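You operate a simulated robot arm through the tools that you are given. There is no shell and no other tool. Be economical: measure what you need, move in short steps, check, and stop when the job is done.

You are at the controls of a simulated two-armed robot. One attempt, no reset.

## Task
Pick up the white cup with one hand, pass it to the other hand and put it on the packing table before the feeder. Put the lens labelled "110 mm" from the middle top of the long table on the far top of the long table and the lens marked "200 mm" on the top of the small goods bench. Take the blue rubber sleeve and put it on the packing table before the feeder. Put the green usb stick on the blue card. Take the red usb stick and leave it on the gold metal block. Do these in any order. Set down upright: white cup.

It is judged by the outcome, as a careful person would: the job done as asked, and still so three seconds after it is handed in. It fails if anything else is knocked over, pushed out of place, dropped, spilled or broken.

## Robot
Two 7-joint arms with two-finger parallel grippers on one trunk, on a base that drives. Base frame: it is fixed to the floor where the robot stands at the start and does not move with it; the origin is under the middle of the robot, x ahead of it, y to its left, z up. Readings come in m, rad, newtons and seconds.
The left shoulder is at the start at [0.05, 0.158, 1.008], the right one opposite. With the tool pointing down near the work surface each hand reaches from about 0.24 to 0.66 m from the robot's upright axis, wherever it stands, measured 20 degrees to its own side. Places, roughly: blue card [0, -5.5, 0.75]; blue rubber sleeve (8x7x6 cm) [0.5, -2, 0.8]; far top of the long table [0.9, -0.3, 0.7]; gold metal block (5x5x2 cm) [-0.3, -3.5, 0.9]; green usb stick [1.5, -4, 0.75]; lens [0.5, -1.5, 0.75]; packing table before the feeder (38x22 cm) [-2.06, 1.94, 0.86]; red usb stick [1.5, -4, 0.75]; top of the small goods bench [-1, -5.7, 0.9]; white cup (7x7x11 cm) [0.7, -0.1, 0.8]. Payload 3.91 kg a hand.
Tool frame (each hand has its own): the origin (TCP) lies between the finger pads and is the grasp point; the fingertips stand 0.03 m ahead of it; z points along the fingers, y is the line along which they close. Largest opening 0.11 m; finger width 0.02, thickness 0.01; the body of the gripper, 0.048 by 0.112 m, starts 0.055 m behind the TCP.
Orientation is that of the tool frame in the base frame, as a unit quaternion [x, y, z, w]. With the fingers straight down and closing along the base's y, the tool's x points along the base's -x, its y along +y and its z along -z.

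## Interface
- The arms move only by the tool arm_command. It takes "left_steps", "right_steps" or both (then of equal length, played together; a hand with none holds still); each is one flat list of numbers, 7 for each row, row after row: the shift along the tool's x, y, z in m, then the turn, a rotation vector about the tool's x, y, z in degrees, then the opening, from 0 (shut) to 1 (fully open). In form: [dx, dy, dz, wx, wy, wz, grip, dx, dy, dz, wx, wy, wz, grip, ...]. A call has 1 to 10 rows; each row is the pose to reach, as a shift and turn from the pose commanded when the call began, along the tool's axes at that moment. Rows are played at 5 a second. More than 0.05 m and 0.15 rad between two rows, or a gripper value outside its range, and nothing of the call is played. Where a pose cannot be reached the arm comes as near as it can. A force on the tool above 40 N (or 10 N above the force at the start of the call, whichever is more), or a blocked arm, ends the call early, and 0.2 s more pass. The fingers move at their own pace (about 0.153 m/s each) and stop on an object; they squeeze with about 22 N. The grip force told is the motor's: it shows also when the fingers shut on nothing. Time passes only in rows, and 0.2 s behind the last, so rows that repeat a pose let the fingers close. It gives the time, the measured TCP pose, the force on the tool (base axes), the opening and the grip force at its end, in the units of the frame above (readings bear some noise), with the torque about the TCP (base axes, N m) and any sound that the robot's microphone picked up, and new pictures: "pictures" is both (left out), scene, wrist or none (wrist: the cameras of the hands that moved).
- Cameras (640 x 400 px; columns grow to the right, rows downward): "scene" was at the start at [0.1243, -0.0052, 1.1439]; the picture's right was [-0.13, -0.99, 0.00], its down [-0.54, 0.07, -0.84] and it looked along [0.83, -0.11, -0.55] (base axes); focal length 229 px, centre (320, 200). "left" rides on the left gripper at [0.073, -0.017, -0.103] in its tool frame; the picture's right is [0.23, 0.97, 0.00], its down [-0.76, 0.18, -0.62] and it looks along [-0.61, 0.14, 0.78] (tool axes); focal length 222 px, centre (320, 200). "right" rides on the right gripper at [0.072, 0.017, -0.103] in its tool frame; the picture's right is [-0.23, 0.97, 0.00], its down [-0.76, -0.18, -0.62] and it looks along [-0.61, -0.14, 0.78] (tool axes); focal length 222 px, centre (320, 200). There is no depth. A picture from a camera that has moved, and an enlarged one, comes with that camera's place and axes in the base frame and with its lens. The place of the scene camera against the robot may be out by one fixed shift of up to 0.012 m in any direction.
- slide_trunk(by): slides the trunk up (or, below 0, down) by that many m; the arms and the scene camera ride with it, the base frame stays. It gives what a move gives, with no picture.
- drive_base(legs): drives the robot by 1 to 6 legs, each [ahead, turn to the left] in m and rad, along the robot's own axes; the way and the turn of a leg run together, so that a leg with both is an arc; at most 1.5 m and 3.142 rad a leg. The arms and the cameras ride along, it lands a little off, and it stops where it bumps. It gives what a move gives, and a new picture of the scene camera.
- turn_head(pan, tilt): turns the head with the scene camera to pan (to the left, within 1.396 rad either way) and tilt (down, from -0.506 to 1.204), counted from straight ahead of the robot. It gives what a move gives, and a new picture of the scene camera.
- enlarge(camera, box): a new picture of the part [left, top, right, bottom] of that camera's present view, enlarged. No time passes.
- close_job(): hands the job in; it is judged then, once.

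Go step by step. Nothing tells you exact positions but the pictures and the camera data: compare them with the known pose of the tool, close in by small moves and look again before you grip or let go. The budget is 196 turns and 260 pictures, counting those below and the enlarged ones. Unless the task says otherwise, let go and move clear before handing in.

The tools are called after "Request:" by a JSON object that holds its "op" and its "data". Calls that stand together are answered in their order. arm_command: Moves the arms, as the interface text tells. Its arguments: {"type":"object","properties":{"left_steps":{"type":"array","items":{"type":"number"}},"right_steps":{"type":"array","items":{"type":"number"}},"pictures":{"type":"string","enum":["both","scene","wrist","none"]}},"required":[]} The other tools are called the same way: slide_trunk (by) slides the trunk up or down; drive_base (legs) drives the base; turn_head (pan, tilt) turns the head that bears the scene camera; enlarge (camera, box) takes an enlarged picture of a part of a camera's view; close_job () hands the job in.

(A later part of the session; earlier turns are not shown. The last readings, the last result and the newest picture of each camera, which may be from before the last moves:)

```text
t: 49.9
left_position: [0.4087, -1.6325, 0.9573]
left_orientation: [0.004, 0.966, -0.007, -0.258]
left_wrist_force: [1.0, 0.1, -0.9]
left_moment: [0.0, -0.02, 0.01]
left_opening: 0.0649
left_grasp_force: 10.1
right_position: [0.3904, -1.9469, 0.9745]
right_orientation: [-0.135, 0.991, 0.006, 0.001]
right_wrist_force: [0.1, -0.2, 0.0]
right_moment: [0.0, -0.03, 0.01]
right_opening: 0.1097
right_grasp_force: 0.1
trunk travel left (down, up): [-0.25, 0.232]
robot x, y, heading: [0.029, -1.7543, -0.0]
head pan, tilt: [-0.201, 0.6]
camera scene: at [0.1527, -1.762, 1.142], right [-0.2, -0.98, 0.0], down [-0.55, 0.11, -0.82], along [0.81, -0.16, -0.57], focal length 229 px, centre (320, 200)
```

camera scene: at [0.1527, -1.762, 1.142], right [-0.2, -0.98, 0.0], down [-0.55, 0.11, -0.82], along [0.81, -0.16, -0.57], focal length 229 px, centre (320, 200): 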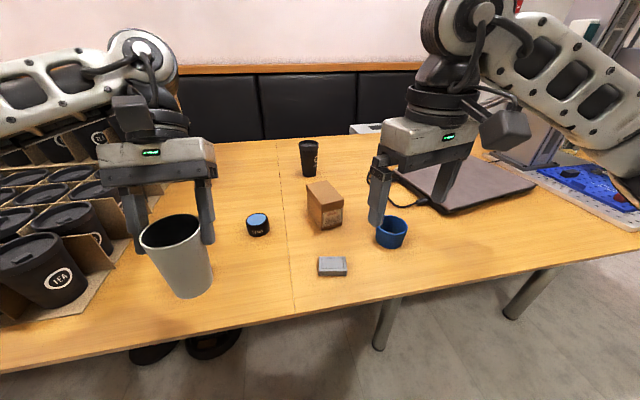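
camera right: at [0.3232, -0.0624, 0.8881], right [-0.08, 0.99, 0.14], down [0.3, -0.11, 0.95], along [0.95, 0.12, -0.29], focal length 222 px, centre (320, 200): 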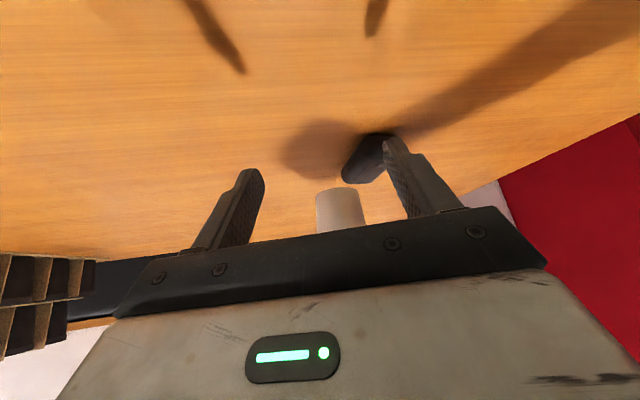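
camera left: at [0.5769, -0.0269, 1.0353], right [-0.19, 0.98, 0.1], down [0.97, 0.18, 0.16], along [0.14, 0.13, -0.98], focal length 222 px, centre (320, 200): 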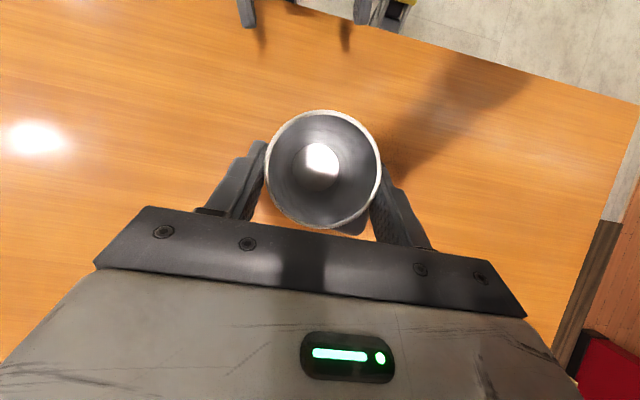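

Sleeve centre is near (0.518, -2.014). I move the right hand above it.

Request:
{"op": "arm_command", "data": {"right_steps": [-0.021, -0.02, 0.021, 0, 0, 0, 1, -0.042, -0.04, 0.042, 0, 0, 0, 1, -0.063, -0.06, 0.063, 0, 0, 0, 1, -0.084, -0.079, 0.084, 0, 0, 0, 1, -0.1055, -0.0988, 0.105, 0, 0, 0, 1, -0.1055, -0.0988, 0.105, 0, 0, 0, 1], "pictures": "wrist"}}

Request:
{"op": "enlarge", "data": {"camera": "scene", "box": [200, 120, 480, 300]}}

```text
t: 51.3
left_position: [0.4081, -1.6333, 0.9562]
left_orientation: [0.003, 0.966, -0.008, -0.258]
left_wrist_force: [-0.1, 0.5, -1.6]
left_moment: [0.04, -0.04, 0.01]
left_opening: 0.0649
left_grasp_force: 9.9
right_position: [0.5179, -2.0132, 0.8688]
right_orientation: [-0.135, 0.991, 0.005, 0.0]
right_wrist_force: [-0.1, -0.7, 0.6]
right_moment: [-0.02, -0.02, -0.02]
right_opening: 0.1098
right_grasp_force: 0.0
trunk travel left (down, up): [-0.25, 0.232]
robot x, y, heading: [0.0284, -1.7493, -0.004]
head pan, tilt: [-0.201, 0.6]
camera right: at [0.4436, -2.0159, 0.9709], right [-0.04, 1.0, 0.01], down [0.78, 0.03, 0.62], along [0.62, 0.03, -0.78], focal length 222 px, centre (320, 200)
```

right: 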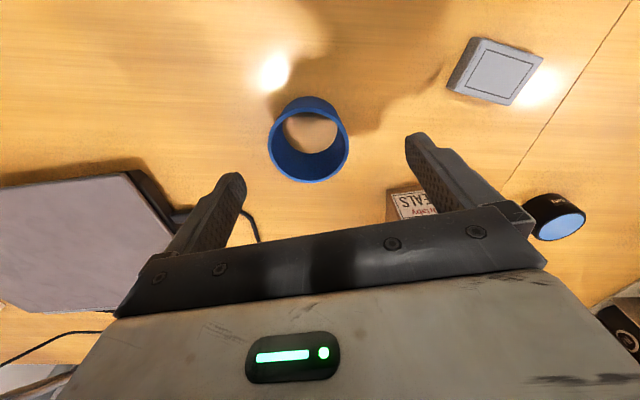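

```text
2.22 times, centred on (340, 210) of scene
camera zoom: at [0.1527, -1.7621, 1.1421], right [-0.2, -0.98, 0.0], down [-0.55, 0.11, -0.82], along [0.81, -0.17, -0.57], focal length 509 px, centre (276, 178)
```

zoom: 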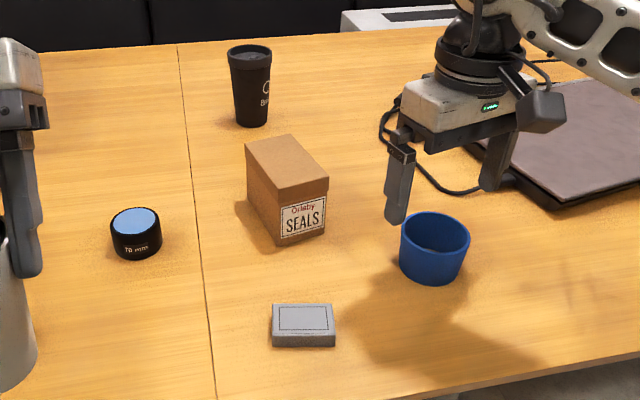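

The sleeve centre is at (0.524, -2.021). I descend around it and close.

Request:
{"op": "arm_command", "data": {"right_steps": [-0.0037, -0.0093, 0, 0, 0, 0, 1, -0.0037, -0.0093, 0.03, 0, 0, 0, 1, -0.0037, -0.0093, 0.06, 0, 0, 0, 1, -0.0037, -0.0093, 0.094, 0, 0, 0, 1, -0.0037, -0.0093, 0.094, 0, 0, 0, 1, -0.0037, -0.0093, 0.094, 0, 0, 0, 0.5, -0.0037, -0.0093, 0.094, 0, 0, 0, 0.3, -0.0037, -0.0093, 0.094, 0, 0, 0, 0.3], "pictures": "wrist"}}

```text
t: 53.1
left_position: [0.4082, -1.6335, 0.9563]
left_orientation: [0.002, 0.966, -0.007, -0.259]
left_wrist_force: [0.5, -0.5, -1.4]
left_moment: [0.01, -0.02, -0.02]
left_opening: 0.0647
left_grasp_force: 9.5
right_position: [0.5255, -2.0197, 0.7746]
right_orientation: [-0.135, 0.991, 0.006, 0.001]
right_wrist_force: [1.4, -0.7, 1.0]
right_moment: [0.01, -0.01, 0.01]
right_opening: 0.071
right_grasp_force: 21.7
trunk travel left (down, up): [-0.25, 0.232]
robot x, y, heading: [0.0278, -1.7539, -0.003]
head pan, tilt: [-0.201, 0.6]
camera right: at [0.4509, -2.0234, 0.8772], right [-0.04, 1.0, 0.01], down [0.78, 0.03, 0.62], along [0.62, 0.03, -0.78], focal length 222 px, centre (320, 200)
```

right: 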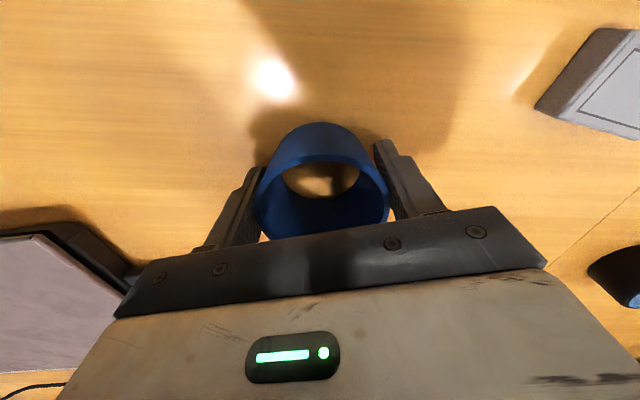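

Request:
{"op": "arm_command", "data": {"right_steps": [0, 0, -0.02, 0, 0, 0, 0.3, 0, 0, -0.06, 0, 0, 0, 0.3, 0, 0, -0.1, 0, 0, 0, 0.3, 0, 0, -0.145, 0, 0, 0, 0.3, 0, 0, -0.19, 0, 0, 0, 0.3, 0.04, 0.02, -0.2, 0, 0, 0, 0.3, 0.08, 0.04, -0.2, 0, 0, 0, 0.3, 0.11, 0.05, -0.2, 0, 0, 0, 0.3], "pictures": "none"}}

Request:
{"op": "turn_head", "data": {"pan": 0, "tilt": 0.6}}

Request:
{"op": "enlarge", "data": {"camera": "scene", "box": [240, 110, 400, 210]}}

```text
t: 54.9
left_position: [0.4077, -1.633, 0.9564]
left_orientation: [0.004, 0.966, -0.007, -0.258]
left_wrist_force: [0.3, 0.4, -1.8]
left_moment: [-0.02, -0.01, -0.03]
left_opening: 0.0649
left_grasp_force: 10.1
right_position: [0.4031, -2.0019, 0.9749]
right_orientation: [-0.135, 0.991, 0.005, 0.0]
right_wrist_force: [0.2, 0.3, -1.0]
right_moment: [-0.01, 0.01, 0.0]
right_opening: 0.0708
right_grasp_force: 21.8
trunk travel left (down, up): [-0.25, 0.232]
robot x, y, heading: [0.03, -1.7521, 0.004]
head pan, tilt: [-0.201, 0.6]
```

```text
t: 55.6
left_position: [0.4081, -1.6333, 0.9555]
left_orientation: [0.003, 0.966, -0.007, -0.258]
left_wrist_force: [-1.1, 0.9, -1.4]
left_moment: [-0.01, 0.01, -0.01]
left_opening: 0.0649
left_grasp_force: 9.9
right_position: [0.4054, -2.003, 0.9732]
right_orientation: [-0.135, 0.991, 0.006, 0.0]
right_wrist_force: [-0.5, -0.6, -0.3]
right_moment: [-0.02, 0.0, -0.06]
right_opening: 0.0707
right_grasp_force: 22.4
trunk travel left (down, up): [-0.25, 0.232]
robot x, y, heading: [0.0323, -1.7498, -0.0]
head pan, tilt: [0.0, 0.6]
camera scene: at [0.1545, -1.7445, 1.1421], right [0.0, -1.0, 0.0], down [-0.57, 0.0, -0.82], along [0.82, 0.0, -0.57], focal length 229 px, centre (320, 200)
```

scene: 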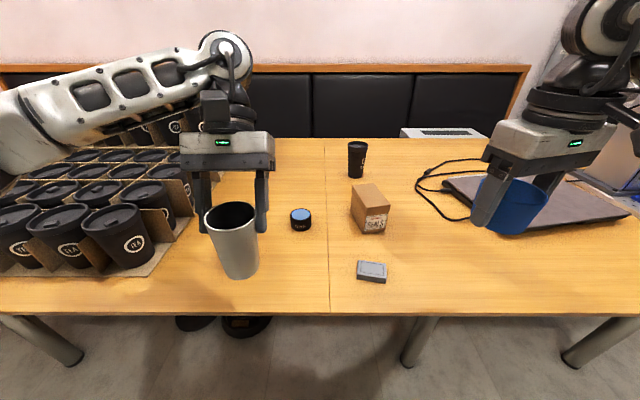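

```text
4.00 times, centred on (320, 160) of scene
camera zoom: at [0.1545, -1.7445, 1.1421], right [0.0, -1.0, 0.0], down [-0.57, 0.0, -0.82], along [0.82, 0.0, -0.57], focal length 916 px, centre (320, 360)
```

zoom: 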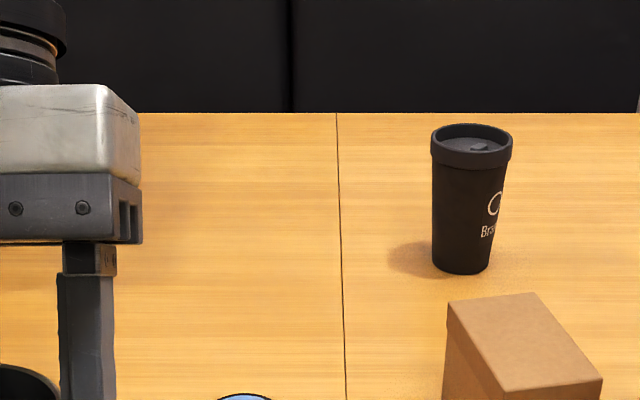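

Request:
{"op": "enlarge", "data": {"camera": "scene", "box": [270, 195, 334, 235]}}

Request:
{"op": "drive_base", "data": {"legs": [[-0.5, 0], [0, 1.5708], [1.4, 0], [1.0, 0]]}}

```text
10.00 times, centred on (302, 215) of scene
camera zoom: at [0.1545, -1.7445, 1.1421], right [0.0, -1.0, 0.0], down [-0.57, 0.0, -0.82], along [0.82, 0.0, -0.57], focal length 2290 px, centre (500, 50)
```

zoom: 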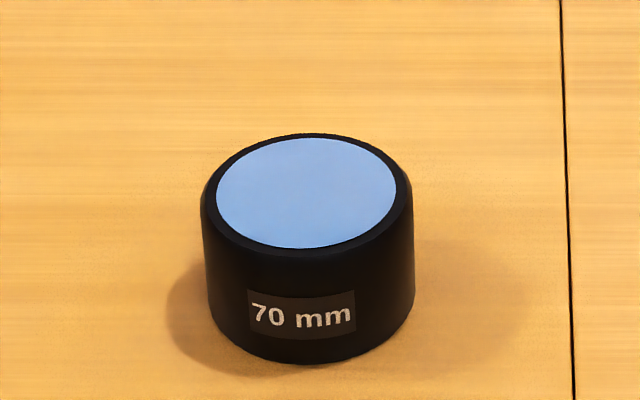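

```text
t: 73.8
left_position: [-0.5713, 1.0273, 0.956]
left_orientation: [-0.678, 0.688, -0.187, -0.178]
left_wrist_force: [-0.9, -0.5, -1.5]
left_moment: [0.01, -0.01, 0.02]
left_opening: 0.0644
left_grasp_force: 9.6
right_position: [-0.2008, 1.0219, 0.9736]
right_orientation: [0.795, -0.607, -0.004, 0.003]
right_wrist_force: [0.1, 0.7, -0.5]
right_moment: [0.0, 0.01, -0.01]
right_opening: 0.0707
right_grasp_force: 22.1
trunk travel left (down, up): [-0.25, 0.232]
robot x, y, heading: [-0.4552, 0.6475, 1.563]
head pan, tilt: [0.0, 0.6]
camera scene: at [-0.457, 0.7843, 1.142], right [1.0, -0.01, 0.0], down [0.0, -0.57, -0.82], along [0.01, 0.82, -0.57], focal length 229 px, centre (320, 200)
```

scene: 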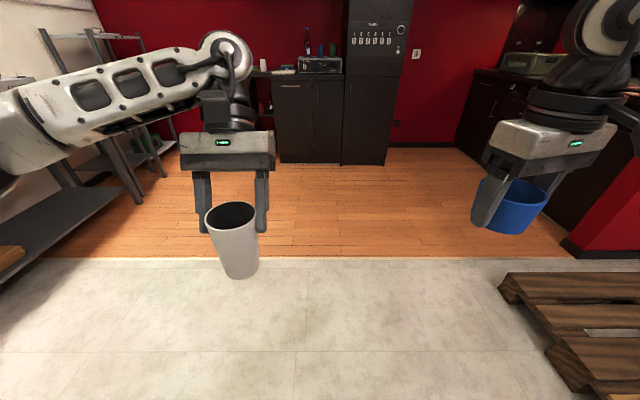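

The visible lens is "70 mm", so a distractor. Now I look left for the packing table.

Request:
{"op": "turn_head", "data": {"pan": 0.9, "tilt": 0.3}}

```text
t: 75.0
left_position: [-0.5699, 1.0284, 0.9562]
left_orientation: [-0.678, 0.689, -0.187, -0.178]
left_wrist_force: [0.1, -0.1, -1.9]
left_moment: [0.01, 0.03, -0.02]
left_opening: 0.0646
left_grasp_force: 9.8
right_position: [-0.2003, 1.0224, 0.9753]
right_orientation: [0.794, -0.607, -0.004, 0.003]
right_wrist_force: [0.2, -0.9, -0.5]
right_moment: [-0.02, 0.05, 0.02]
right_opening: 0.0709
right_grasp_force: 22.2
trunk travel left (down, up): [-0.25, 0.232]
robot x, y, heading: [-0.455, 0.6431, 1.56]
head pan, tilt: [0.901, 0.3]
camera scene: at [-0.5303, 0.7545, 1.1695], right [0.63, 0.78, 0.0], down [0.23, -0.19, -0.96], along [-0.74, 0.6, -0.3], focal length 229 px, centre (320, 200)
```

scene: 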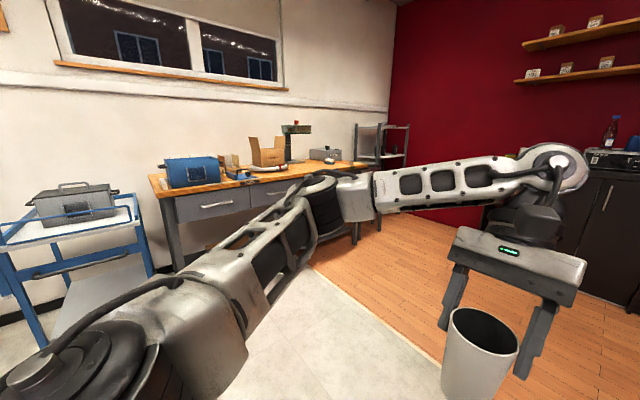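

The packing table is along the far wall, front edge about x -1.84, spanning y 0.8 to 2.3. I drive around to face it at y 1.94.

Request:
{"op": "drive_base", "data": {"legs": [[1.297, 0], [0, 1.58], [0.6, 0]]}}

Request:
{"op": "turn_head", "data": {"pan": 0, "tilt": 0.5}}

```text
t: 88.3
left_position: [-1.433, 1.7791, 0.9565]
left_orientation: [0.966, 0.017, 0.258, -0.013]
left_wrist_force: [0.0, -0.7, -1.7]
left_moment: [0.0, 0.02, -0.01]
left_opening: 0.0644
left_grasp_force: 10.1
right_position: [-1.4457, 2.1495, 0.9749]
right_orientation: [0.988, 0.156, -0.001, 0.006]
right_wrist_force: [0.0, 0.1, 0.1]
right_moment: [0.01, -0.02, 0.01]
right_opening: 0.0707
right_grasp_force: 22.5
trunk travel left (down, up): [-0.25, 0.232]
robot x, y, heading: [-1.0599, 1.9133, -3.1]
head pan, tilt: [0.901, 0.3]
camera scene: at [-1.1586, 1.8436, 1.1695], right [-0.81, 0.59, 0.0], down [0.17, 0.24, -0.96], along [-0.56, -0.77, -0.3], focal length 229 px, centre (320, 200)
```

scene: 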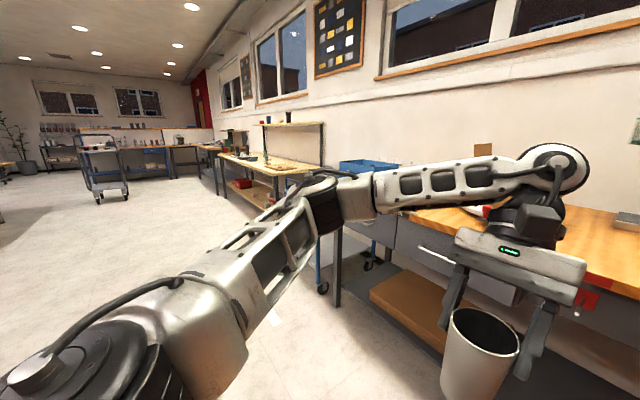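

```text
t: 89.5
left_position: [-1.4324, 1.7803, 0.9564]
left_orientation: [0.966, 0.017, 0.257, -0.012]
left_wrist_force: [0.8, -0.2, -1.1]
left_moment: [0.02, 0.04, 0.0]
left_opening: 0.0646
left_grasp_force: 9.9
right_position: [-1.4444, 2.149, 0.9745]
right_orientation: [0.988, 0.156, -0.001, 0.005]
right_wrist_force: [-0.3, 0.0, -1.4]
right_moment: [0.01, 0.01, 0.04]
right_opening: 0.0707
right_grasp_force: 22.0
trunk travel left (down, up): [-0.25, 0.232]
robot x, y, heading: [-1.0593, 1.9149, -3.102]
head pan, tilt: [0.0, 0.499]
camera scene: at [-1.1945, 1.9152, 1.1512], right [-0.04, 1.0, 0.0], down [0.48, 0.02, -0.88], along [-0.88, -0.04, -0.48], focal length 229 px, centre (320, 200)
```

scene: 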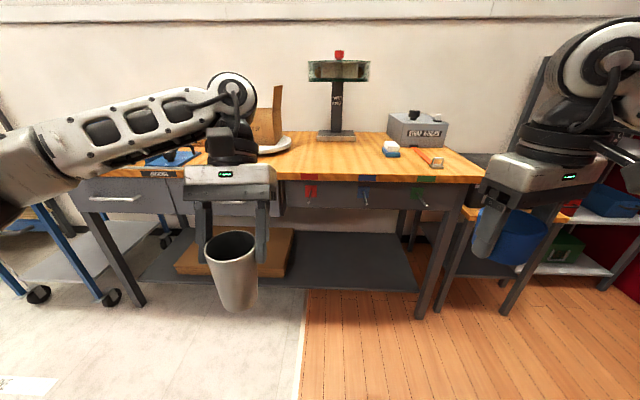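

The feeder stands at the table's middle-rear. I raise the trunk so the cup clears the table, then move in.

Request:
{"op": "slide_trunk", "data": {"by": 0.1}}

Request:
{"op": "drive_base", "data": {"legs": [[0, -0.035], [0.45, 0]]}}

Request:
{"op": "turn_head", "data": {"pan": 0, "tilt": 0.85}}

```text
t: 90.8
left_position: [-1.4321, 1.7796, 1.0562]
left_orientation: [0.966, 0.016, 0.258, -0.012]
left_wrist_force: [0.1, 0.2, -2.4]
left_moment: [0.01, -0.01, 0.02]
left_opening: 0.0647
left_grasp_force: 9.8
right_position: [-1.4453, 2.1482, 1.0749]
right_orientation: [0.988, 0.157, 0.0, 0.006]
right_wrist_force: [-0.5, 0.3, -0.1]
right_moment: [0.03, 0.03, 0.04]
right_opening: 0.0708
right_grasp_force: 22.0
trunk travel left (down, up): [-0.35, 0.132]
robot x, y, heading: [-1.0614, 1.913, -3.101]
head pan, tilt: [0.0, 0.499]
```

```text
t: 93.9
left_position: [-1.8903, 1.7921, 1.0562]
left_orientation: [0.966, -0.002, 0.258, -0.007]
left_wrist_force: [0.0, 0.2, -1.9]
left_moment: [-0.03, 0.01, -0.01]
left_opening: 0.0645
left_grasp_force: 9.7
right_position: [-1.888, 2.1603, 1.0736]
right_orientation: [0.991, 0.137, -0.001, 0.005]
right_wrist_force: [0.1, -0.7, -0.6]
right_moment: [0.02, -0.05, 0.0]
right_opening: 0.0706
right_grasp_force: 21.9
trunk travel left (down, up): [-0.35, 0.132]
robot x, y, heading: [-1.5133, 1.9082, -3.142]
head pan, tilt: [0.0, 0.499]
camera scene: at [-1.6478, 1.9179, 1.2511], right [0.0, 1.0, 0.0], down [0.48, 0.0, -0.88], along [-0.88, 0.0, -0.48], focal length 229 px, centre (320, 200)
```

scene: 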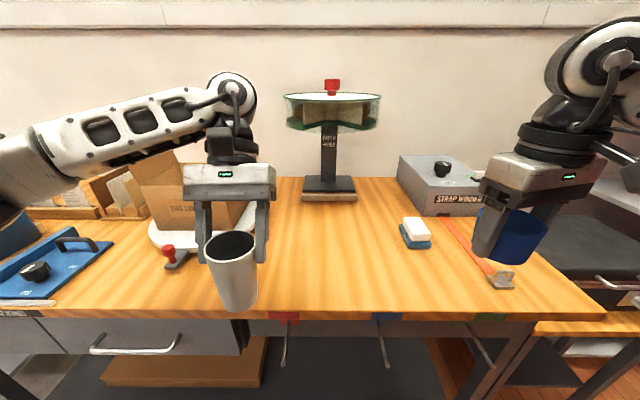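

```text
t: 94.8
left_position: [-1.8892, 1.7919, 1.0551]
left_orientation: [0.966, -0.002, 0.258, -0.008]
left_wrist_force: [-0.5, 0.9, -1.3]
left_moment: [0.01, 0.0, -0.01]
left_opening: 0.0647
left_grasp_force: 10.4
right_position: [-1.8882, 2.1611, 1.0751]
right_orientation: [0.991, 0.137, -0.001, 0.006]
right_wrist_force: [0.2, 0.3, 0.3]
right_moment: [0.03, 0.01, 0.0]
right_opening: 0.0707
right_grasp_force: 22.3
trunk travel left (down, up): [-0.35, 0.132]
robot x, y, heading: [-1.5122, 1.9111, -3.129]
head pan, tilt: [0.0, 0.85]
camera scene: at [-1.6348, 1.9179, 1.2212], right [0.0, 1.0, 0.0], down [0.75, 0.0, -0.66], along [-0.66, 0.0, -0.75], focal length 229 px, centre (320, 200)
```

scene: 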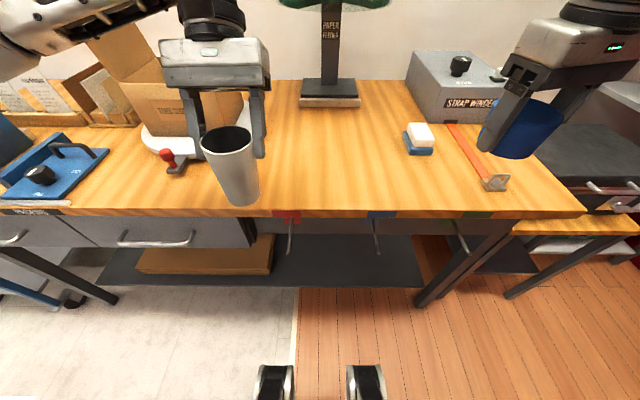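

The clear area before the feeder is centred near (-2.06, 1.94). I drive 10 cm closer so the leaning hand can reach.

Request:
{"op": "drive_base", "data": {"legs": [[0.1, 0]]}}

```text
t: 95.9
left_position: [-1.9916, 1.7909, 1.0559]
left_orientation: [0.966, -0.001, 0.258, -0.008]
left_wrist_force: [-0.3, 0.0, -1.8]
left_moment: [0.01, 0.01, -0.01]
left_opening: 0.0645
left_grasp_force: 10.4
right_position: [-1.9918, 2.1603, 1.0739]
right_orientation: [0.99, 0.138, 0.0, 0.006]
right_wrist_force: [0.6, 0.2, -0.9]
right_moment: [-0.02, -0.01, 0.01]
right_opening: 0.0708
right_grasp_force: 22.1
trunk travel left (down, up): [-0.35, 0.132]
robot x, y, heading: [-1.613, 1.9111, -3.139]
head pan, tilt: [0.0, 0.85]
camera scene: at [-1.7366, 1.9173, 1.2211], right [0.0, 1.0, 0.0], down [0.75, 0.0, -0.66], along [-0.66, 0.0, -0.75], focal length 229 px, centre (320, 200)
```

scene: 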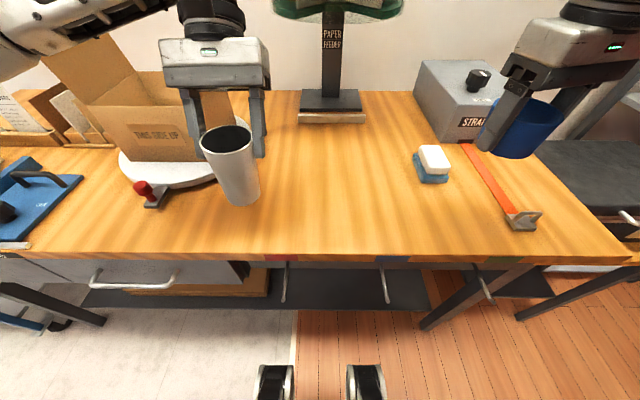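

Request:
{"op": "arm_command", "data": {"left_steps": [-0.017, -0.027, -0.01, 0, 0, 0, 0.1, -0.035, -0.054, -0.02, 0, 0, 0, 0.1, -0.052, -0.08, -0.03, 0, 0, 0, 0.1, -0.063, -0.08, -0.011, 0, 0, 0, 0.1, -0.074, -0.08, 0.008, 0, 0, 0, 0.1, -0.085, -0.08, 0.026, 0, 0, 0, 0.1, -0.092, -0.08, 0.039, 0, 0, 0, 0.1, -0.092, -0.08, 0.039, 0, 0, 0, 0.1], "pictures": "both"}}

```text
t: 97.7
left_position: [-2.0521, 1.8725, 0.9797]
left_orientation: [0.966, -0.002, 0.258, -0.007]
left_wrist_force: [-0.2, -0.4, -1.0]
left_moment: [0.01, 0.02, 0.01]
left_opening: 0.0646
left_grasp_force: 10.0
right_position: [-1.9897, 2.1601, 1.0736]
right_orientation: [0.99, 0.138, -0.002, 0.005]
right_wrist_force: [0.1, -0.1, 0.1]
right_moment: [0.01, 0.01, 0.03]
right_opening: 0.0705
right_grasp_force: 21.3
trunk travel left (down, up): [-0.35, 0.132]
robot x, y, heading: [-1.6167, 1.9095, -3.137]
head pan, tilt: [0.0, 0.85]
camera scene: at [-1.7359, 1.9174, 1.2212], right [0.0, 1.0, 0.0], down [0.75, 0.0, -0.66], along [-0.66, 0.0, -0.75], focal length 229 px, centre (320, 200)
camera left: at [-2.0409, 1.8876, 1.1067], right [0.2, -0.98, 0.1], down [-0.97, -0.18, 0.16], along [-0.14, -0.13, -0.98], focal length 222 px, centre (320, 200)
```

scene: 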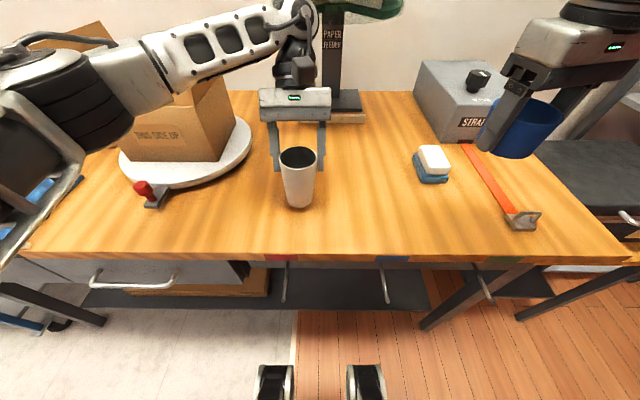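
left: 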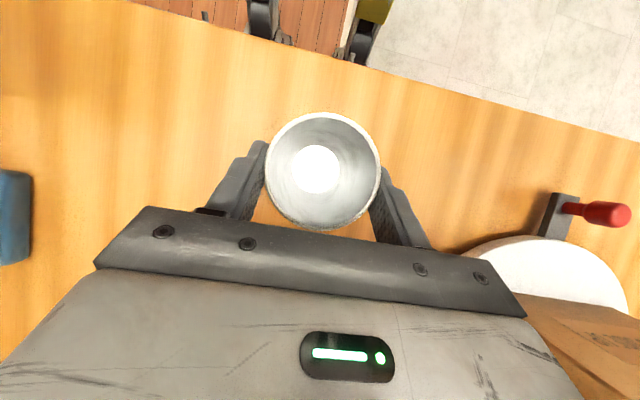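

Request:
{"op": "arm_command", "data": {"left_steps": [-0.003, 0, 0.005, 0, 0, 0, 0.1, -0.006, 0, 0.0104, 0, 0, 0, 0.1, -0.006, 0, 0.0104, 0, 0, 0, 0.1], "pictures": "none"}}

Request:
{"op": "enlarge", "data": {"camera": "scene", "box": [250, 130, 350, 230]}}

```text
t: 98.5
left_position: [-2.0517, 1.8726, 0.9671]
left_orientation: [0.966, -0.001, 0.259, -0.008]
left_wrist_force: [1.0, 0.3, -0.4]
left_moment: [0.0, 0.01, 0.02]
left_opening: 0.0645
left_grasp_force: 9.9
right_position: [-1.9893, 2.1602, 1.0733]
right_orientation: [0.99, 0.138, -0.001, 0.005]
right_wrist_force: [0.3, 0.8, 0.0]
right_moment: [0.01, 0.03, 0.03]
right_opening: 0.0706
right_grasp_force: 21.8
trunk travel left (down, up): [-0.35, 0.132]
robot x, y, heading: [-1.6168, 1.9143, -3.14]
head pan, tilt: [0.0, 0.85]
```

```text
4.00 times, centred on (300, 180) of scene
camera zoom: at [-1.736, 1.9174, 1.2212], right [0.0, 1.0, 0.0], down [0.75, 0.0, -0.66], along [-0.66, 0.0, -0.75], focal length 916 px, centre (400, 280)
```

zoom: 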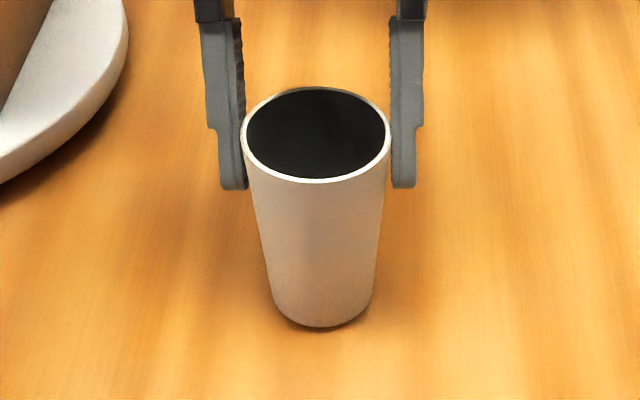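

Request:
{"op": "arm_command", "data": {"left_steps": [-0.001, 0, 0.0017, 0, 0, 0, 0.1, -0.002, 0, 0.0035, 0, 0, 0, 0.1, -0.002, 0, 0.0035, 0, 0, 0, 0.1], "pictures": "none"}}

Request:
{"op": "enlarge", "data": {"camera": "scene", "box": [250, 130, 350, 230]}}

```text
t: 99.3
left_position: [-2.052, 1.8723, 0.9627]
left_orientation: [0.966, -0.001, 0.258, -0.007]
left_wrist_force: [-1.0, -2.0, 5.9]
left_moment: [-0.04, 0.0, 0.02]
left_opening: 0.0647
left_grasp_force: 9.8
right_position: [-1.9901, 2.1601, 1.0756]
right_orientation: [0.99, 0.139, -0.001, 0.006]
right_wrist_force: [1.3, 0.7, -0.3]
right_moment: [0.0, 0.01, 0.02]
right_opening: 0.0703
right_grasp_force: 21.8
trunk travel left (down, up): [-0.35, 0.132]
robot x, y, heading: [-1.612, 1.9074, -3.136]
head pan, tilt: [0.0, 0.85]
```

```text
4.00 times, centred on (300, 180) of scene
camera zoom: at [-1.7355, 1.9172, 1.2213], right [-0.01, 1.0, 0.0], down [0.75, 0.0, -0.66], along [-0.66, 0.0, -0.75], focal length 916 px, centre (400, 280)
```

zoom: 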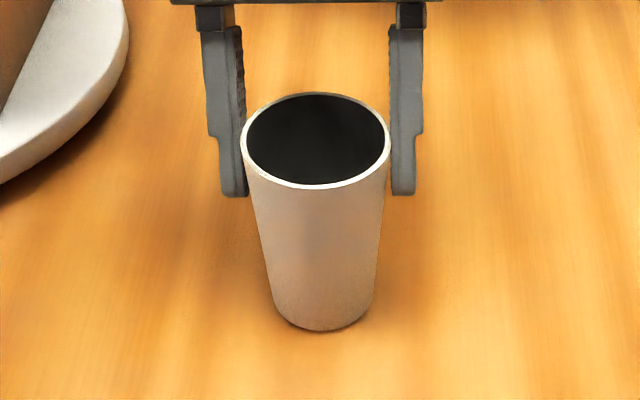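

The cup is on the table. I release and lift the left hand away.

Request:
{"op": "arm_command", "data": {"left_steps": [0, 0, 0, 0, 0, 0, 0.7, 0, 0, 0, 0, 0, 0, 0.85, 0, 0, 0, 0, 0, 0, 1, 0, 0, 0, 0, 0, 0, 1, 0.015, 0, -0.026, 0, 0, 0, 1, 0.035, 0, -0.061, 0, 0, 0, 1, 0.055, 0, -0.095, 0, 0, 0, 1], "pictures": "scene"}}

```text
t: 100.9
left_position: [-2.0512, 1.8726, 1.0738]
left_orientation: [0.966, -0.002, 0.258, -0.007]
left_wrist_force: [0.4, 0.6, -0.4]
left_moment: [-0.03, -0.01, -0.01]
left_opening: 0.11
left_grasp_force: 0.0
right_position: [-1.9887, 2.1599, 1.075]
right_orientation: [0.99, 0.138, -0.001, 0.005]
right_wrist_force: [-0.2, -0.5, -0.1]
right_moment: [-0.03, 0.0, 0.04]
right_opening: 0.0701
right_grasp_force: 22.5
trunk travel left (down, up): [-0.35, 0.132]
robot x, y, heading: [-1.6164, 1.9131, -3.137]
head pan, tilt: [0.0, 0.85]
camera scene: at [-1.7354, 1.9176, 1.2212], right [0.0, 1.0, 0.0], down [0.75, 0.0, -0.66], along [-0.66, 0.0, -0.75], focal length 229 px, centre (320, 200)
```

scene: 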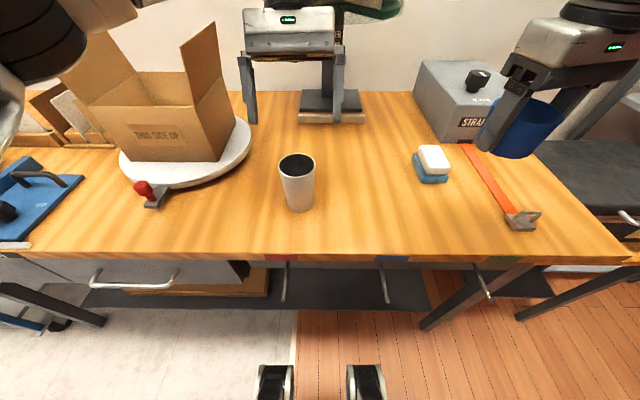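

The cup stands upright. I pull the left hand back and bring the sleeve over beside the cup.

Request:
{"op": "arm_command", "data": {"left_steps": [0.016, 0.02, 0.005, 0, -6, 0, 1, 0.032, 0.04, 0.009, 0, -12, 0, 1, 0.048, 0.06, 0.014, 0, -18, 0, 1, 0.063, 0.08, 0.018, 0, -24, 0, 1, 0.079, 0.1, 0.023, 0, -30, 0, 1, 0.079, 0.1, 0.023, 0, -30, 0, 1, 0.079, 0.1, 0.023, 0, -30, 0, 1, 0.079, 0.1, 0.023, 0, -30, 0, 1, 0.079, 0.1, 0.023, 0, -30, 0, 1], "right_steps": [-0.025, 0.032, 0, 0, 0, 0, 0.3, -0.05, 0.064, 0, 0, 0, 0, 0.3, -0.075, 0.096, 0, 0, 0, 0, 0.3, -0.099, 0.128, 0, 0, 0, 0, 0.3, -0.099, 0.128, 0.035, 0, 0, 0, 0.3, -0.099, 0.128, 0.07, 0, 0, 0, 0.3, -0.099, 0.128, 0.105, 0, 0, 0, 0.3, -0.099, 0.128, 0.14, 0, 0, 0, 0.3, -0.099, 0.128, 0.168, 0, 0, 0, 0.3], "pictures": "both"}}

```text
t: 102.9
left_position: [-1.9717, 1.7704, 1.0887]
left_orientation: [1.0, 0.0, -0.001, -0.008]
left_wrist_force: [-1.0, 0.0, 0.0]
left_moment: [-0.01, -0.01, -0.02]
left_opening: 0.11
left_grasp_force: 0.0
right_position: [-2.0505, 2.0079, 0.9078]
right_orientation: [0.99, 0.138, -0.001, 0.006]
right_wrist_force: [-0.2, 0.4, -0.6]
right_moment: [0.0, 0.0, -0.02]
right_opening: 0.0699
right_grasp_force: 22.3
trunk travel left (down, up): [-0.35, 0.132]
robot x, y, heading: [-1.6118, 1.9129, -3.133]
head pan, tilt: [0.0, 0.85]
camera scene: at [-1.7359, 1.9174, 1.2212], right [0.0, 1.0, 0.0], down [0.75, 0.0, -0.66], along [-0.66, 0.0, -0.75], focal length 229 px, centre (320, 200)
camera right: at [-1.975, 2.0124, 1.0103], right [0.05, -1.0, 0.01], down [-0.78, -0.03, 0.62], along [-0.62, -0.04, -0.78], focal length 222 px, centre (320, 200)
camera left: at [-1.8987, 1.7863, 1.1938], right [0.23, -0.97, -0.02], down [-0.76, -0.19, 0.62], along [-0.61, -0.13, -0.78], focal length 222 px, centre (320, 200)
```

scene: 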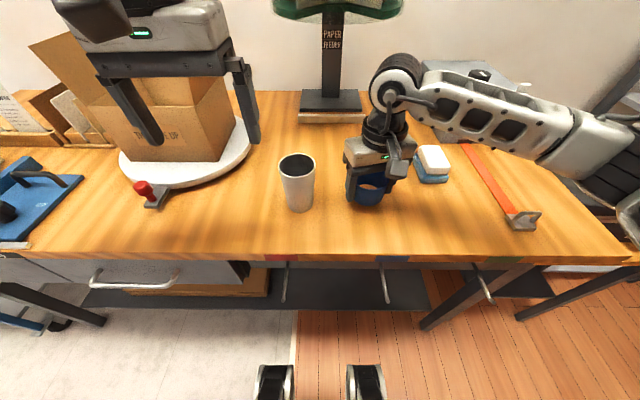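
right: 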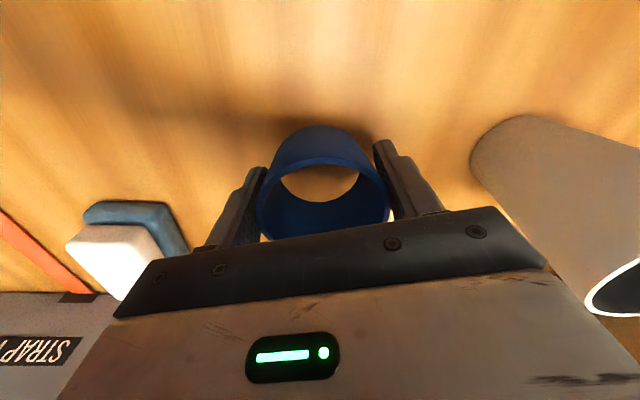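
left: 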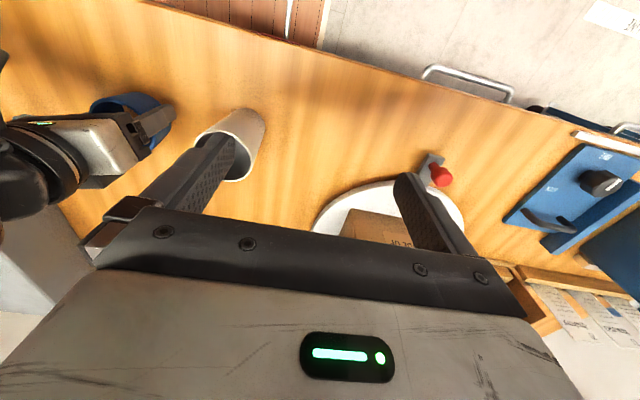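

Sleeve is ~1 cm above the table. I lower it gently, watching the force.

Request:
{"op": "arm_command", "data": {"right_steps": [0, 0, 0.005, 0, 0, 0, 0.3, 0, 0, 0.009, 0, 0, 0, 0.3, 0, 0, 0.0115, 0, 0, 0, 0.3, 0, 0, 0.0135, 0, 0, 0, 0.3, 0, 0, 0.0135, 0, 0, 0, 0.3], "pictures": "none"}}

```text
t: 104.1
left_position: [-1.9711, 1.7704, 1.088]
left_orientation: [1.0, 0.002, -0.001, -0.008]
left_wrist_force: [-0.3, -0.4, -0.8]
left_moment: [0.01, -0.02, 0.0]
left_opening: 0.11
left_grasp_force: 0.1
right_position: [-2.0499, 2.0082, 0.8939]
right_orientation: [0.99, 0.137, -0.003, 0.006]
right_wrist_force: [0.7, -0.4, 4.3]
right_moment: [-0.17, -0.03, 0.0]
right_opening: 0.07
right_grasp_force: 22.0
trunk travel left (down, up): [-0.35, 0.132]
robot x, y, heading: [-1.6162, 1.9087, -3.14]
head pan, tilt: [0.0, 0.85]
```

Request:
{"op": "arm_command", "data": {"right_steps": [0, 0, 0, 0, 0, 0, 0.8, 0, 0, 0, 0, 0, 0, 0.9, 0, 0, 0, 0, 0, 0, 0.9, 0, 0, -0.04, 0, 0, 0, 0.9, 0, 0, -0.085, 0, 0, 0, 0.9, 0, 0, -0.13, 0, 0, 0, 0.9, 0.04, 0, -0.17, 0, 0, 0, 1, 0.06, -0.04, -0.18, 0, 0, 0, 1, 0.06, -0.085, -0.18, 0, 0, 0, 1], "pictures": "scene"}}

```text
refused: row 7 steps farther than a row can; nothing moved
```

Request:
{"op": "arm_command", "data": {"right_steps": [0, 0, 0, 0, 0, 0, 0.8, 0, 0, 0, 0, 0, 0, 0.9, 0, 0, 0, 0, 0, 0, 0.9, 0, 0, -0.04, 0, 0, 0, 0.9, 0, 0, -0.085, 0, 0, 0, 0.9, 0, 0, -0.13, 0, 0, 0, 0.9, 0.03, 0, -0.165, 0, 0, 0, 1, 0.06, -0.03, -0.18, 0, 0, 0, 1, 0.06, -0.075, -0.18, 0, 0, 0, 1], "pictures": "scene"}}

```text
t: 106.1
left_position: [-1.971, 1.77, 1.089]
left_orientation: [1.0, 0.001, 0.0, -0.008]
left_wrist_force: [-0.5, 1.0, -0.2]
left_moment: [0.03, -0.02, -0.04]
left_opening: 0.1096
left_grasp_force: 0.0
right_position: [-2.0119, 2.0997, 1.0744]
right_orientation: [0.99, 0.138, -0.001, 0.005]
right_wrist_force: [0.4, -0.5, 0.4]
right_moment: [0.01, -0.01, -0.01]
right_opening: 0.1099
right_grasp_force: 0.0
trunk travel left (down, up): [-0.35, 0.132]
robot x, y, heading: [-1.6185, 1.9079, -3.137]
head pan, tilt: [0.0, 0.85]
camera scene: at [-1.7359, 1.9178, 1.2212], right [0.0, 1.0, 0.0], down [0.75, 0.0, -0.66], along [-0.66, 0.0, -0.75], focal length 229 px, centre (320, 200)
```

scene: 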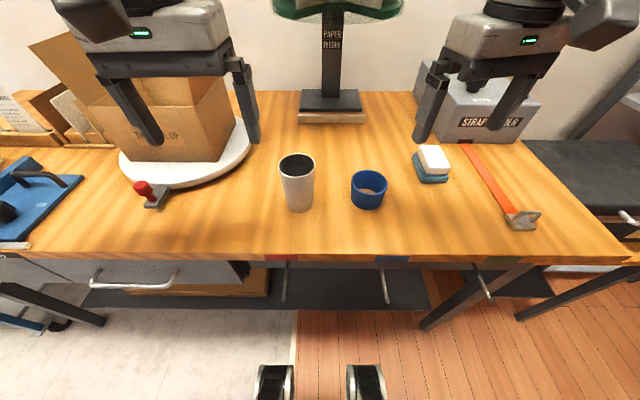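

Cup and sleeve are both placed. Now back away and drive to the middle of the long table to look for the lenses.

Request:
{"op": "drive_base", "data": {"legs": [[-0.6, 0], [0, 1.727], [1.5, 0], [1.5, 0], [0.42, 0], [0, 1.41]]}}

Request:
{"op": "slide_trunk", "data": {"by": -0.1}}

Request:
{"op": "turn_head", "data": {"pan": 0, "tilt": 0.55}}

```text
t: 133.3
left_position: [-0.0458, -1.2702, 1.0889]
left_orientation: [-0.015, 1.0, -0.007, 0.001]
left_wrist_force: [0.4, -0.9, 0.4]
left_moment: [-0.01, 0.01, 0.02]
left_opening: 0.11
left_grasp_force: 0.1
right_position: [0.0034, -1.5974, 1.0733]
right_orientation: [-0.153, 0.988, 0.006, 0.0]
right_wrist_force: [0.5, 0.2, 0.4]
right_moment: [0.01, 0.02, -0.01]
right_opening: 0.11
right_grasp_force: 0.0
trunk travel left (down, up): [-0.35, 0.132]
robot x, y, heading: [-0.3996, -1.4205, 0.033]
head pan, tilt: [0.0, 0.85]
camera scene: at [-0.2861, -1.4102, 1.2212], right [0.03, -1.0, 0.0], down [-0.75, -0.03, -0.66], along [0.66, 0.02, -0.75], focal length 229 px, centre (320, 200)
```

scene: 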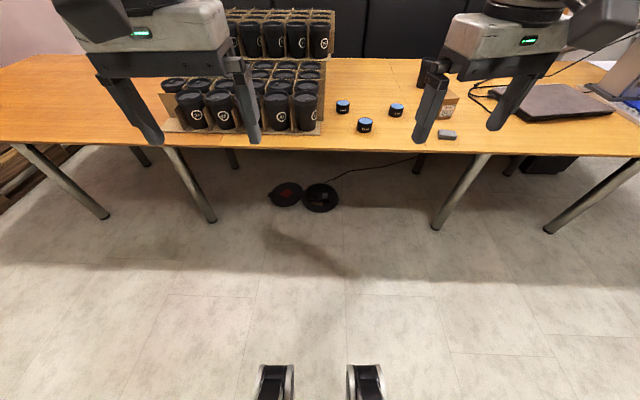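

```text
t: 134.7
left_position: [-0.0462, -1.2697, 0.9884]
left_orientation: [-0.014, 1.0, -0.008, 0.001]
left_wrist_force: [0.5, -0.3, 0.0]
left_moment: [0.0, -0.03, 0.0]
left_opening: 0.1103
left_grasp_force: 0.1
right_position: [0.0034, -1.5963, 0.9735]
right_orientation: [-0.152, 0.988, 0.005, 0.001]
right_wrist_force: [-0.4, 0.1, 0.1]
right_moment: [0.0, 0.03, -0.02]
right_opening: 0.1098
right_grasp_force: 0.0
trunk travel left (down, up): [-0.25, 0.232]
robot x, y, heading: [-0.3997, -1.423, 0.035]
head pan, tilt: [0.0, 0.85]
```

```text
t: 135.4
left_position: [-0.0479, -1.2693, 0.9888]
left_orientation: [-0.016, 1.0, -0.007, 0.001]
left_wrist_force: [-0.1, -0.2, -0.2]
left_moment: [-0.01, 0.01, 0.01]
left_opening: 0.1099
left_grasp_force: 0.0
right_position: [0.004, -1.5978, 0.9736]
right_orientation: [-0.152, 0.988, 0.006, 0.002]
right_wrist_force: [-0.5, 0.0, -0.9]
right_moment: [-0.02, 0.03, -0.02]
right_opening: 0.1099
right_grasp_force: 0.0
trunk travel left (down, up): [-0.25, 0.232]
robot x, y, heading: [-0.4, -1.417, 0.034]
head pan, tilt: [0.0, 0.55]
camera scene: at [-0.2745, -1.4099, 1.1465], right [0.03, -1.0, 0.0], down [-0.52, -0.02, -0.85], along [0.85, 0.03, -0.52], focal length 229 px, centre (320, 200)
```

scene: 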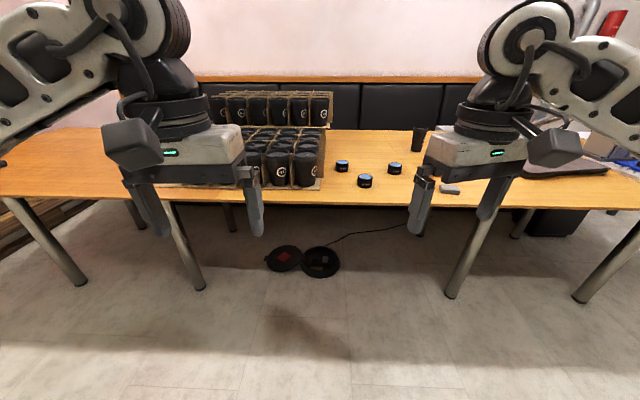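

Three lenses are visible. I retract the left hand a bit and drive up to read their labels.

Request:
{"op": "arm_command", "data": {"left_steps": [0.03, -0.02, -0.01, 0, 0, 0, 1, 0.06, -0.05, -0.02, 0, 0, 0, 1], "pictures": "none"}}

Request:
{"op": "drive_base", "data": {"legs": [[0, -0.034], [0.47, 0]]}}

Request:
{"op": "enlarge", "data": {"camera": "scene", "box": [280, 140, 440, 240]}}

```text
t: 136.1
left_position: [-0.1047, -1.3188, 1.0103]
left_orientation: [-0.016, 1.0, -0.008, 0.0]
left_wrist_force: [0.0, 0.1, -0.6]
left_moment: [0.02, 0.0, 0.01]
left_opening: 0.11
left_grasp_force: 0.1
right_position: [0.0038, -1.5966, 0.9738]
right_orientation: [-0.152, 0.988, 0.006, 0.001]
right_wrist_force: [-0.4, -0.3, 0.8]
right_moment: [-0.04, -0.02, 0.01]
right_opening: 0.1099
right_grasp_force: 0.0
trunk travel left (down, up): [-0.25, 0.232]
robot x, y, heading: [-0.3979, -1.4203, 0.034]
head pan, tilt: [0.0, 0.55]
```

```text
t: 139.2
left_position: [0.3636, -1.328, 1.0104]
left_orientation: [0.0, 1.0, -0.008, 0.001]
left_wrist_force: [0.6, 0.2, 0.2]
left_moment: [0.0, 0.0, -0.02]
left_opening: 0.1099
left_grasp_force: 0.2
right_position: [0.464, -1.608, 0.9735]
right_orientation: [-0.137, 0.991, 0.005, 0.001]
right_wrist_force: [0.0, 0.0, 0.5]
right_moment: [0.0, -0.01, 0.01]
right_opening: 0.1101
right_grasp_force: 0.0
trunk travel left (down, up): [-0.25, 0.232]
robot x, y, heading: [0.0682, -1.4218, -0.001]
head pan, tilt: [0.0, 0.55]
camera scene: at [0.1928, -1.4132, 1.1466], right [0.0, -1.0, 0.0], down [-0.52, 0.0, -0.85], along [0.85, 0.0, -0.52], focal length 229 px, centre (320, 200)
```

scene: 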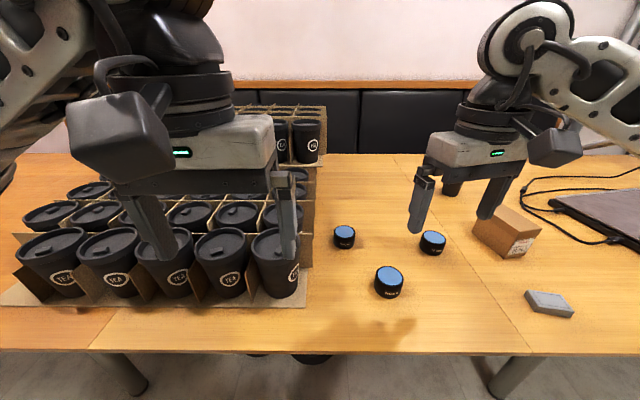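

```text
4.00 times, centred on (360, 190) of scene
camera zoom: at [0.1928, -1.4132, 1.1466], right [0.0, -1.0, 0.0], down [-0.52, 0.0, -0.85], along [0.85, 0.0, -0.52], focal length 916 px, centre (160, 240)
```

zoom: 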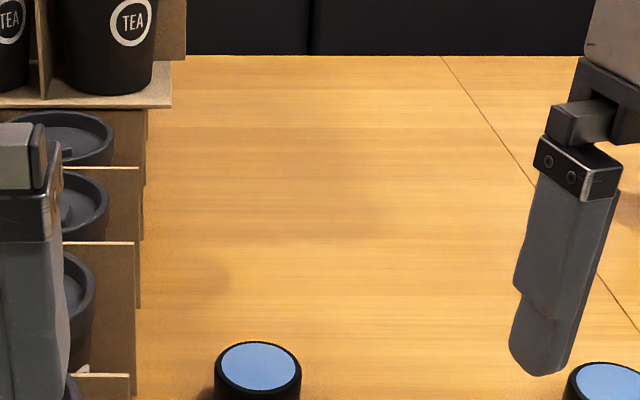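

Request:
{"op": "enlarge", "data": {"camera": "scene", "box": [320, 215, 450, 305]}}

```text
4.44 times, centred on (385, 260) of scene
camera zoom: at [0.1928, -1.4132, 1.1466], right [0.0, -1.0, 0.0], down [-0.52, 0.0, -0.85], along [0.85, 0.0, -0.52], focal length 1018 px, centre (31, -67)
```

zoom: 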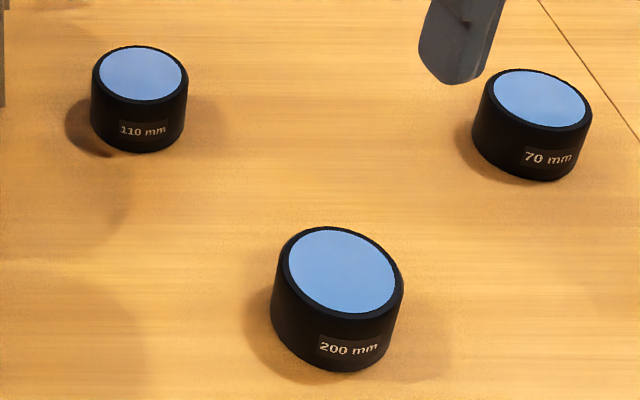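

110 mm is the far one at (0.644, -1.476), and 200 mm the near one at (0.502, -1.559). The right hand goes above the 110 first, opening reduced because the tray is close.

Request:
{"op": "arm_command", "data": {"right_steps": [-0.034, 0.013, 0.01, 0, 0, 0, 0.75, -0.068, 0.026, 0.03, 0, 0, 0, 0.75, -0.103, 0.04, 0.05, 0, 0, 0, 0.75, -0.137, 0.053, 0.067, 0, 0, 0, 0.75, -0.171, 0.066, 0.083, 0, 0, 0, 0.75, -0.205, 0.079, 0.1, 0, 0, 0, 0.75, -0.205, 0.079, 0.1, 0, 0, 0, 0.75], "pictures": "both"}}

```text
t: 140.8
left_position: [0.3652, -1.3273, 1.0107]
left_orientation: [0.0, 1.0, -0.008, 0.001]
left_wrist_force: [0.2, -0.8, -0.1]
left_moment: [0.01, 0.01, 0.01]
left_opening: 0.1101
left_grasp_force: 0.1
right_position: [0.6415, -1.4775, 0.8752]
right_orientation: [-0.138, 0.99, 0.006, 0.002]
right_wrist_force: [0.4, -0.6, -0.1]
right_moment: [-0.02, -0.01, 0.03]
right_opening: 0.0824
right_grasp_force: 0.0
trunk travel left (down, up): [-0.25, 0.232]
robot x, y, heading: [0.0675, -1.4212, 0.001]
head pan, tilt: [0.0, 0.55]
camera scene: at [0.1927, -1.4131, 1.1466], right [0.0, -1.0, 0.0], down [-0.52, 0.0, -0.85], along [0.85, 0.0, -0.52], focal length 229 px, centre (320, 200)
camera right: at [0.5667, -1.4812, 0.9772], right [-0.05, 1.0, 0.01], down [0.78, 0.03, 0.62], along [0.62, 0.04, -0.78], focal length 222 px, centre (320, 200)
```

scene: 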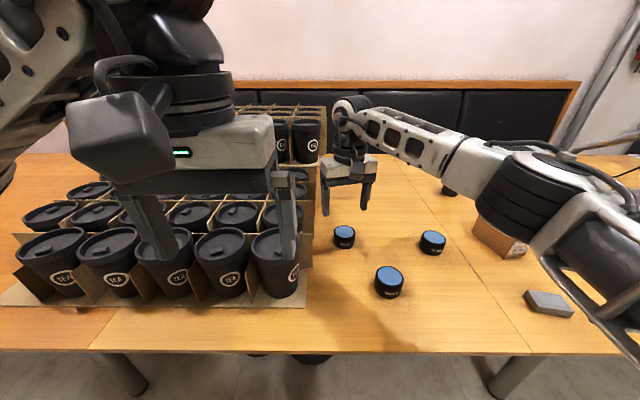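
right: 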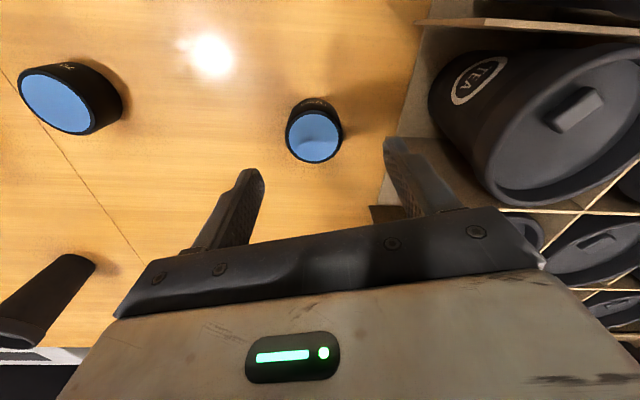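

Request:
{"op": "arm_command", "data": {"right_steps": [-0.0045, -0.008, 0.01, 0, 0, 0, 0.75, -0.0045, -0.008, 0.04, 0, 0, 0, 0.75, -0.0045, -0.008, 0.07, 0, 0, 0, 0.75, -0.0045, -0.008, 0.099, 0, 0, 0, 0.75, -0.0045, -0.008, 0.099, 0, 0, 0, 0.75], "pictures": "wrist"}}

```text
t: 142.0
left_position: [0.3643, -1.3271, 1.0107]
left_orientation: [0.0, 1.0, -0.008, 0.001]
left_wrist_force: [0.3, 0.8, -0.8]
left_moment: [-0.01, -0.01, 0.01]
left_opening: 0.1102
left_grasp_force: 0.0
right_position: [0.6462, -1.4827, 0.7745]
right_orientation: [-0.138, 0.99, 0.006, 0.001]
right_wrist_force: [0.0, 0.0, -0.5]
right_moment: [0.02, 0.01, -0.01]
right_opening: 0.0827
right_grasp_force: 0.0
trunk travel left (down, up): [-0.25, 0.232]
robot x, y, heading: [0.0702, -1.4189, 0.007]
head pan, tilt: [0.0, 0.55]
camera right: at [0.5719, -1.4861, 0.878], right [-0.05, 1.0, 0.01], down [0.78, 0.03, 0.62], along [0.62, 0.04, -0.78], focal length 222 px, centre (320, 200)
```

right: 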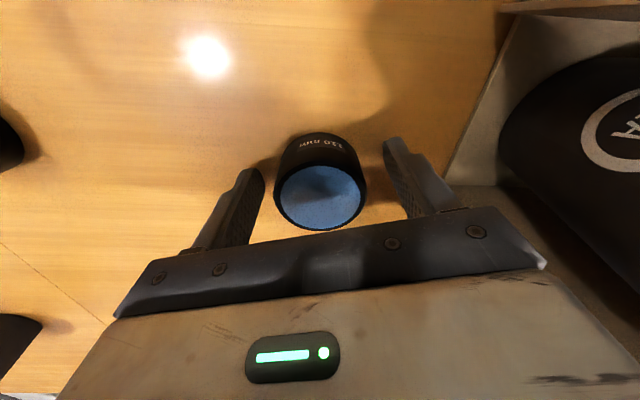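

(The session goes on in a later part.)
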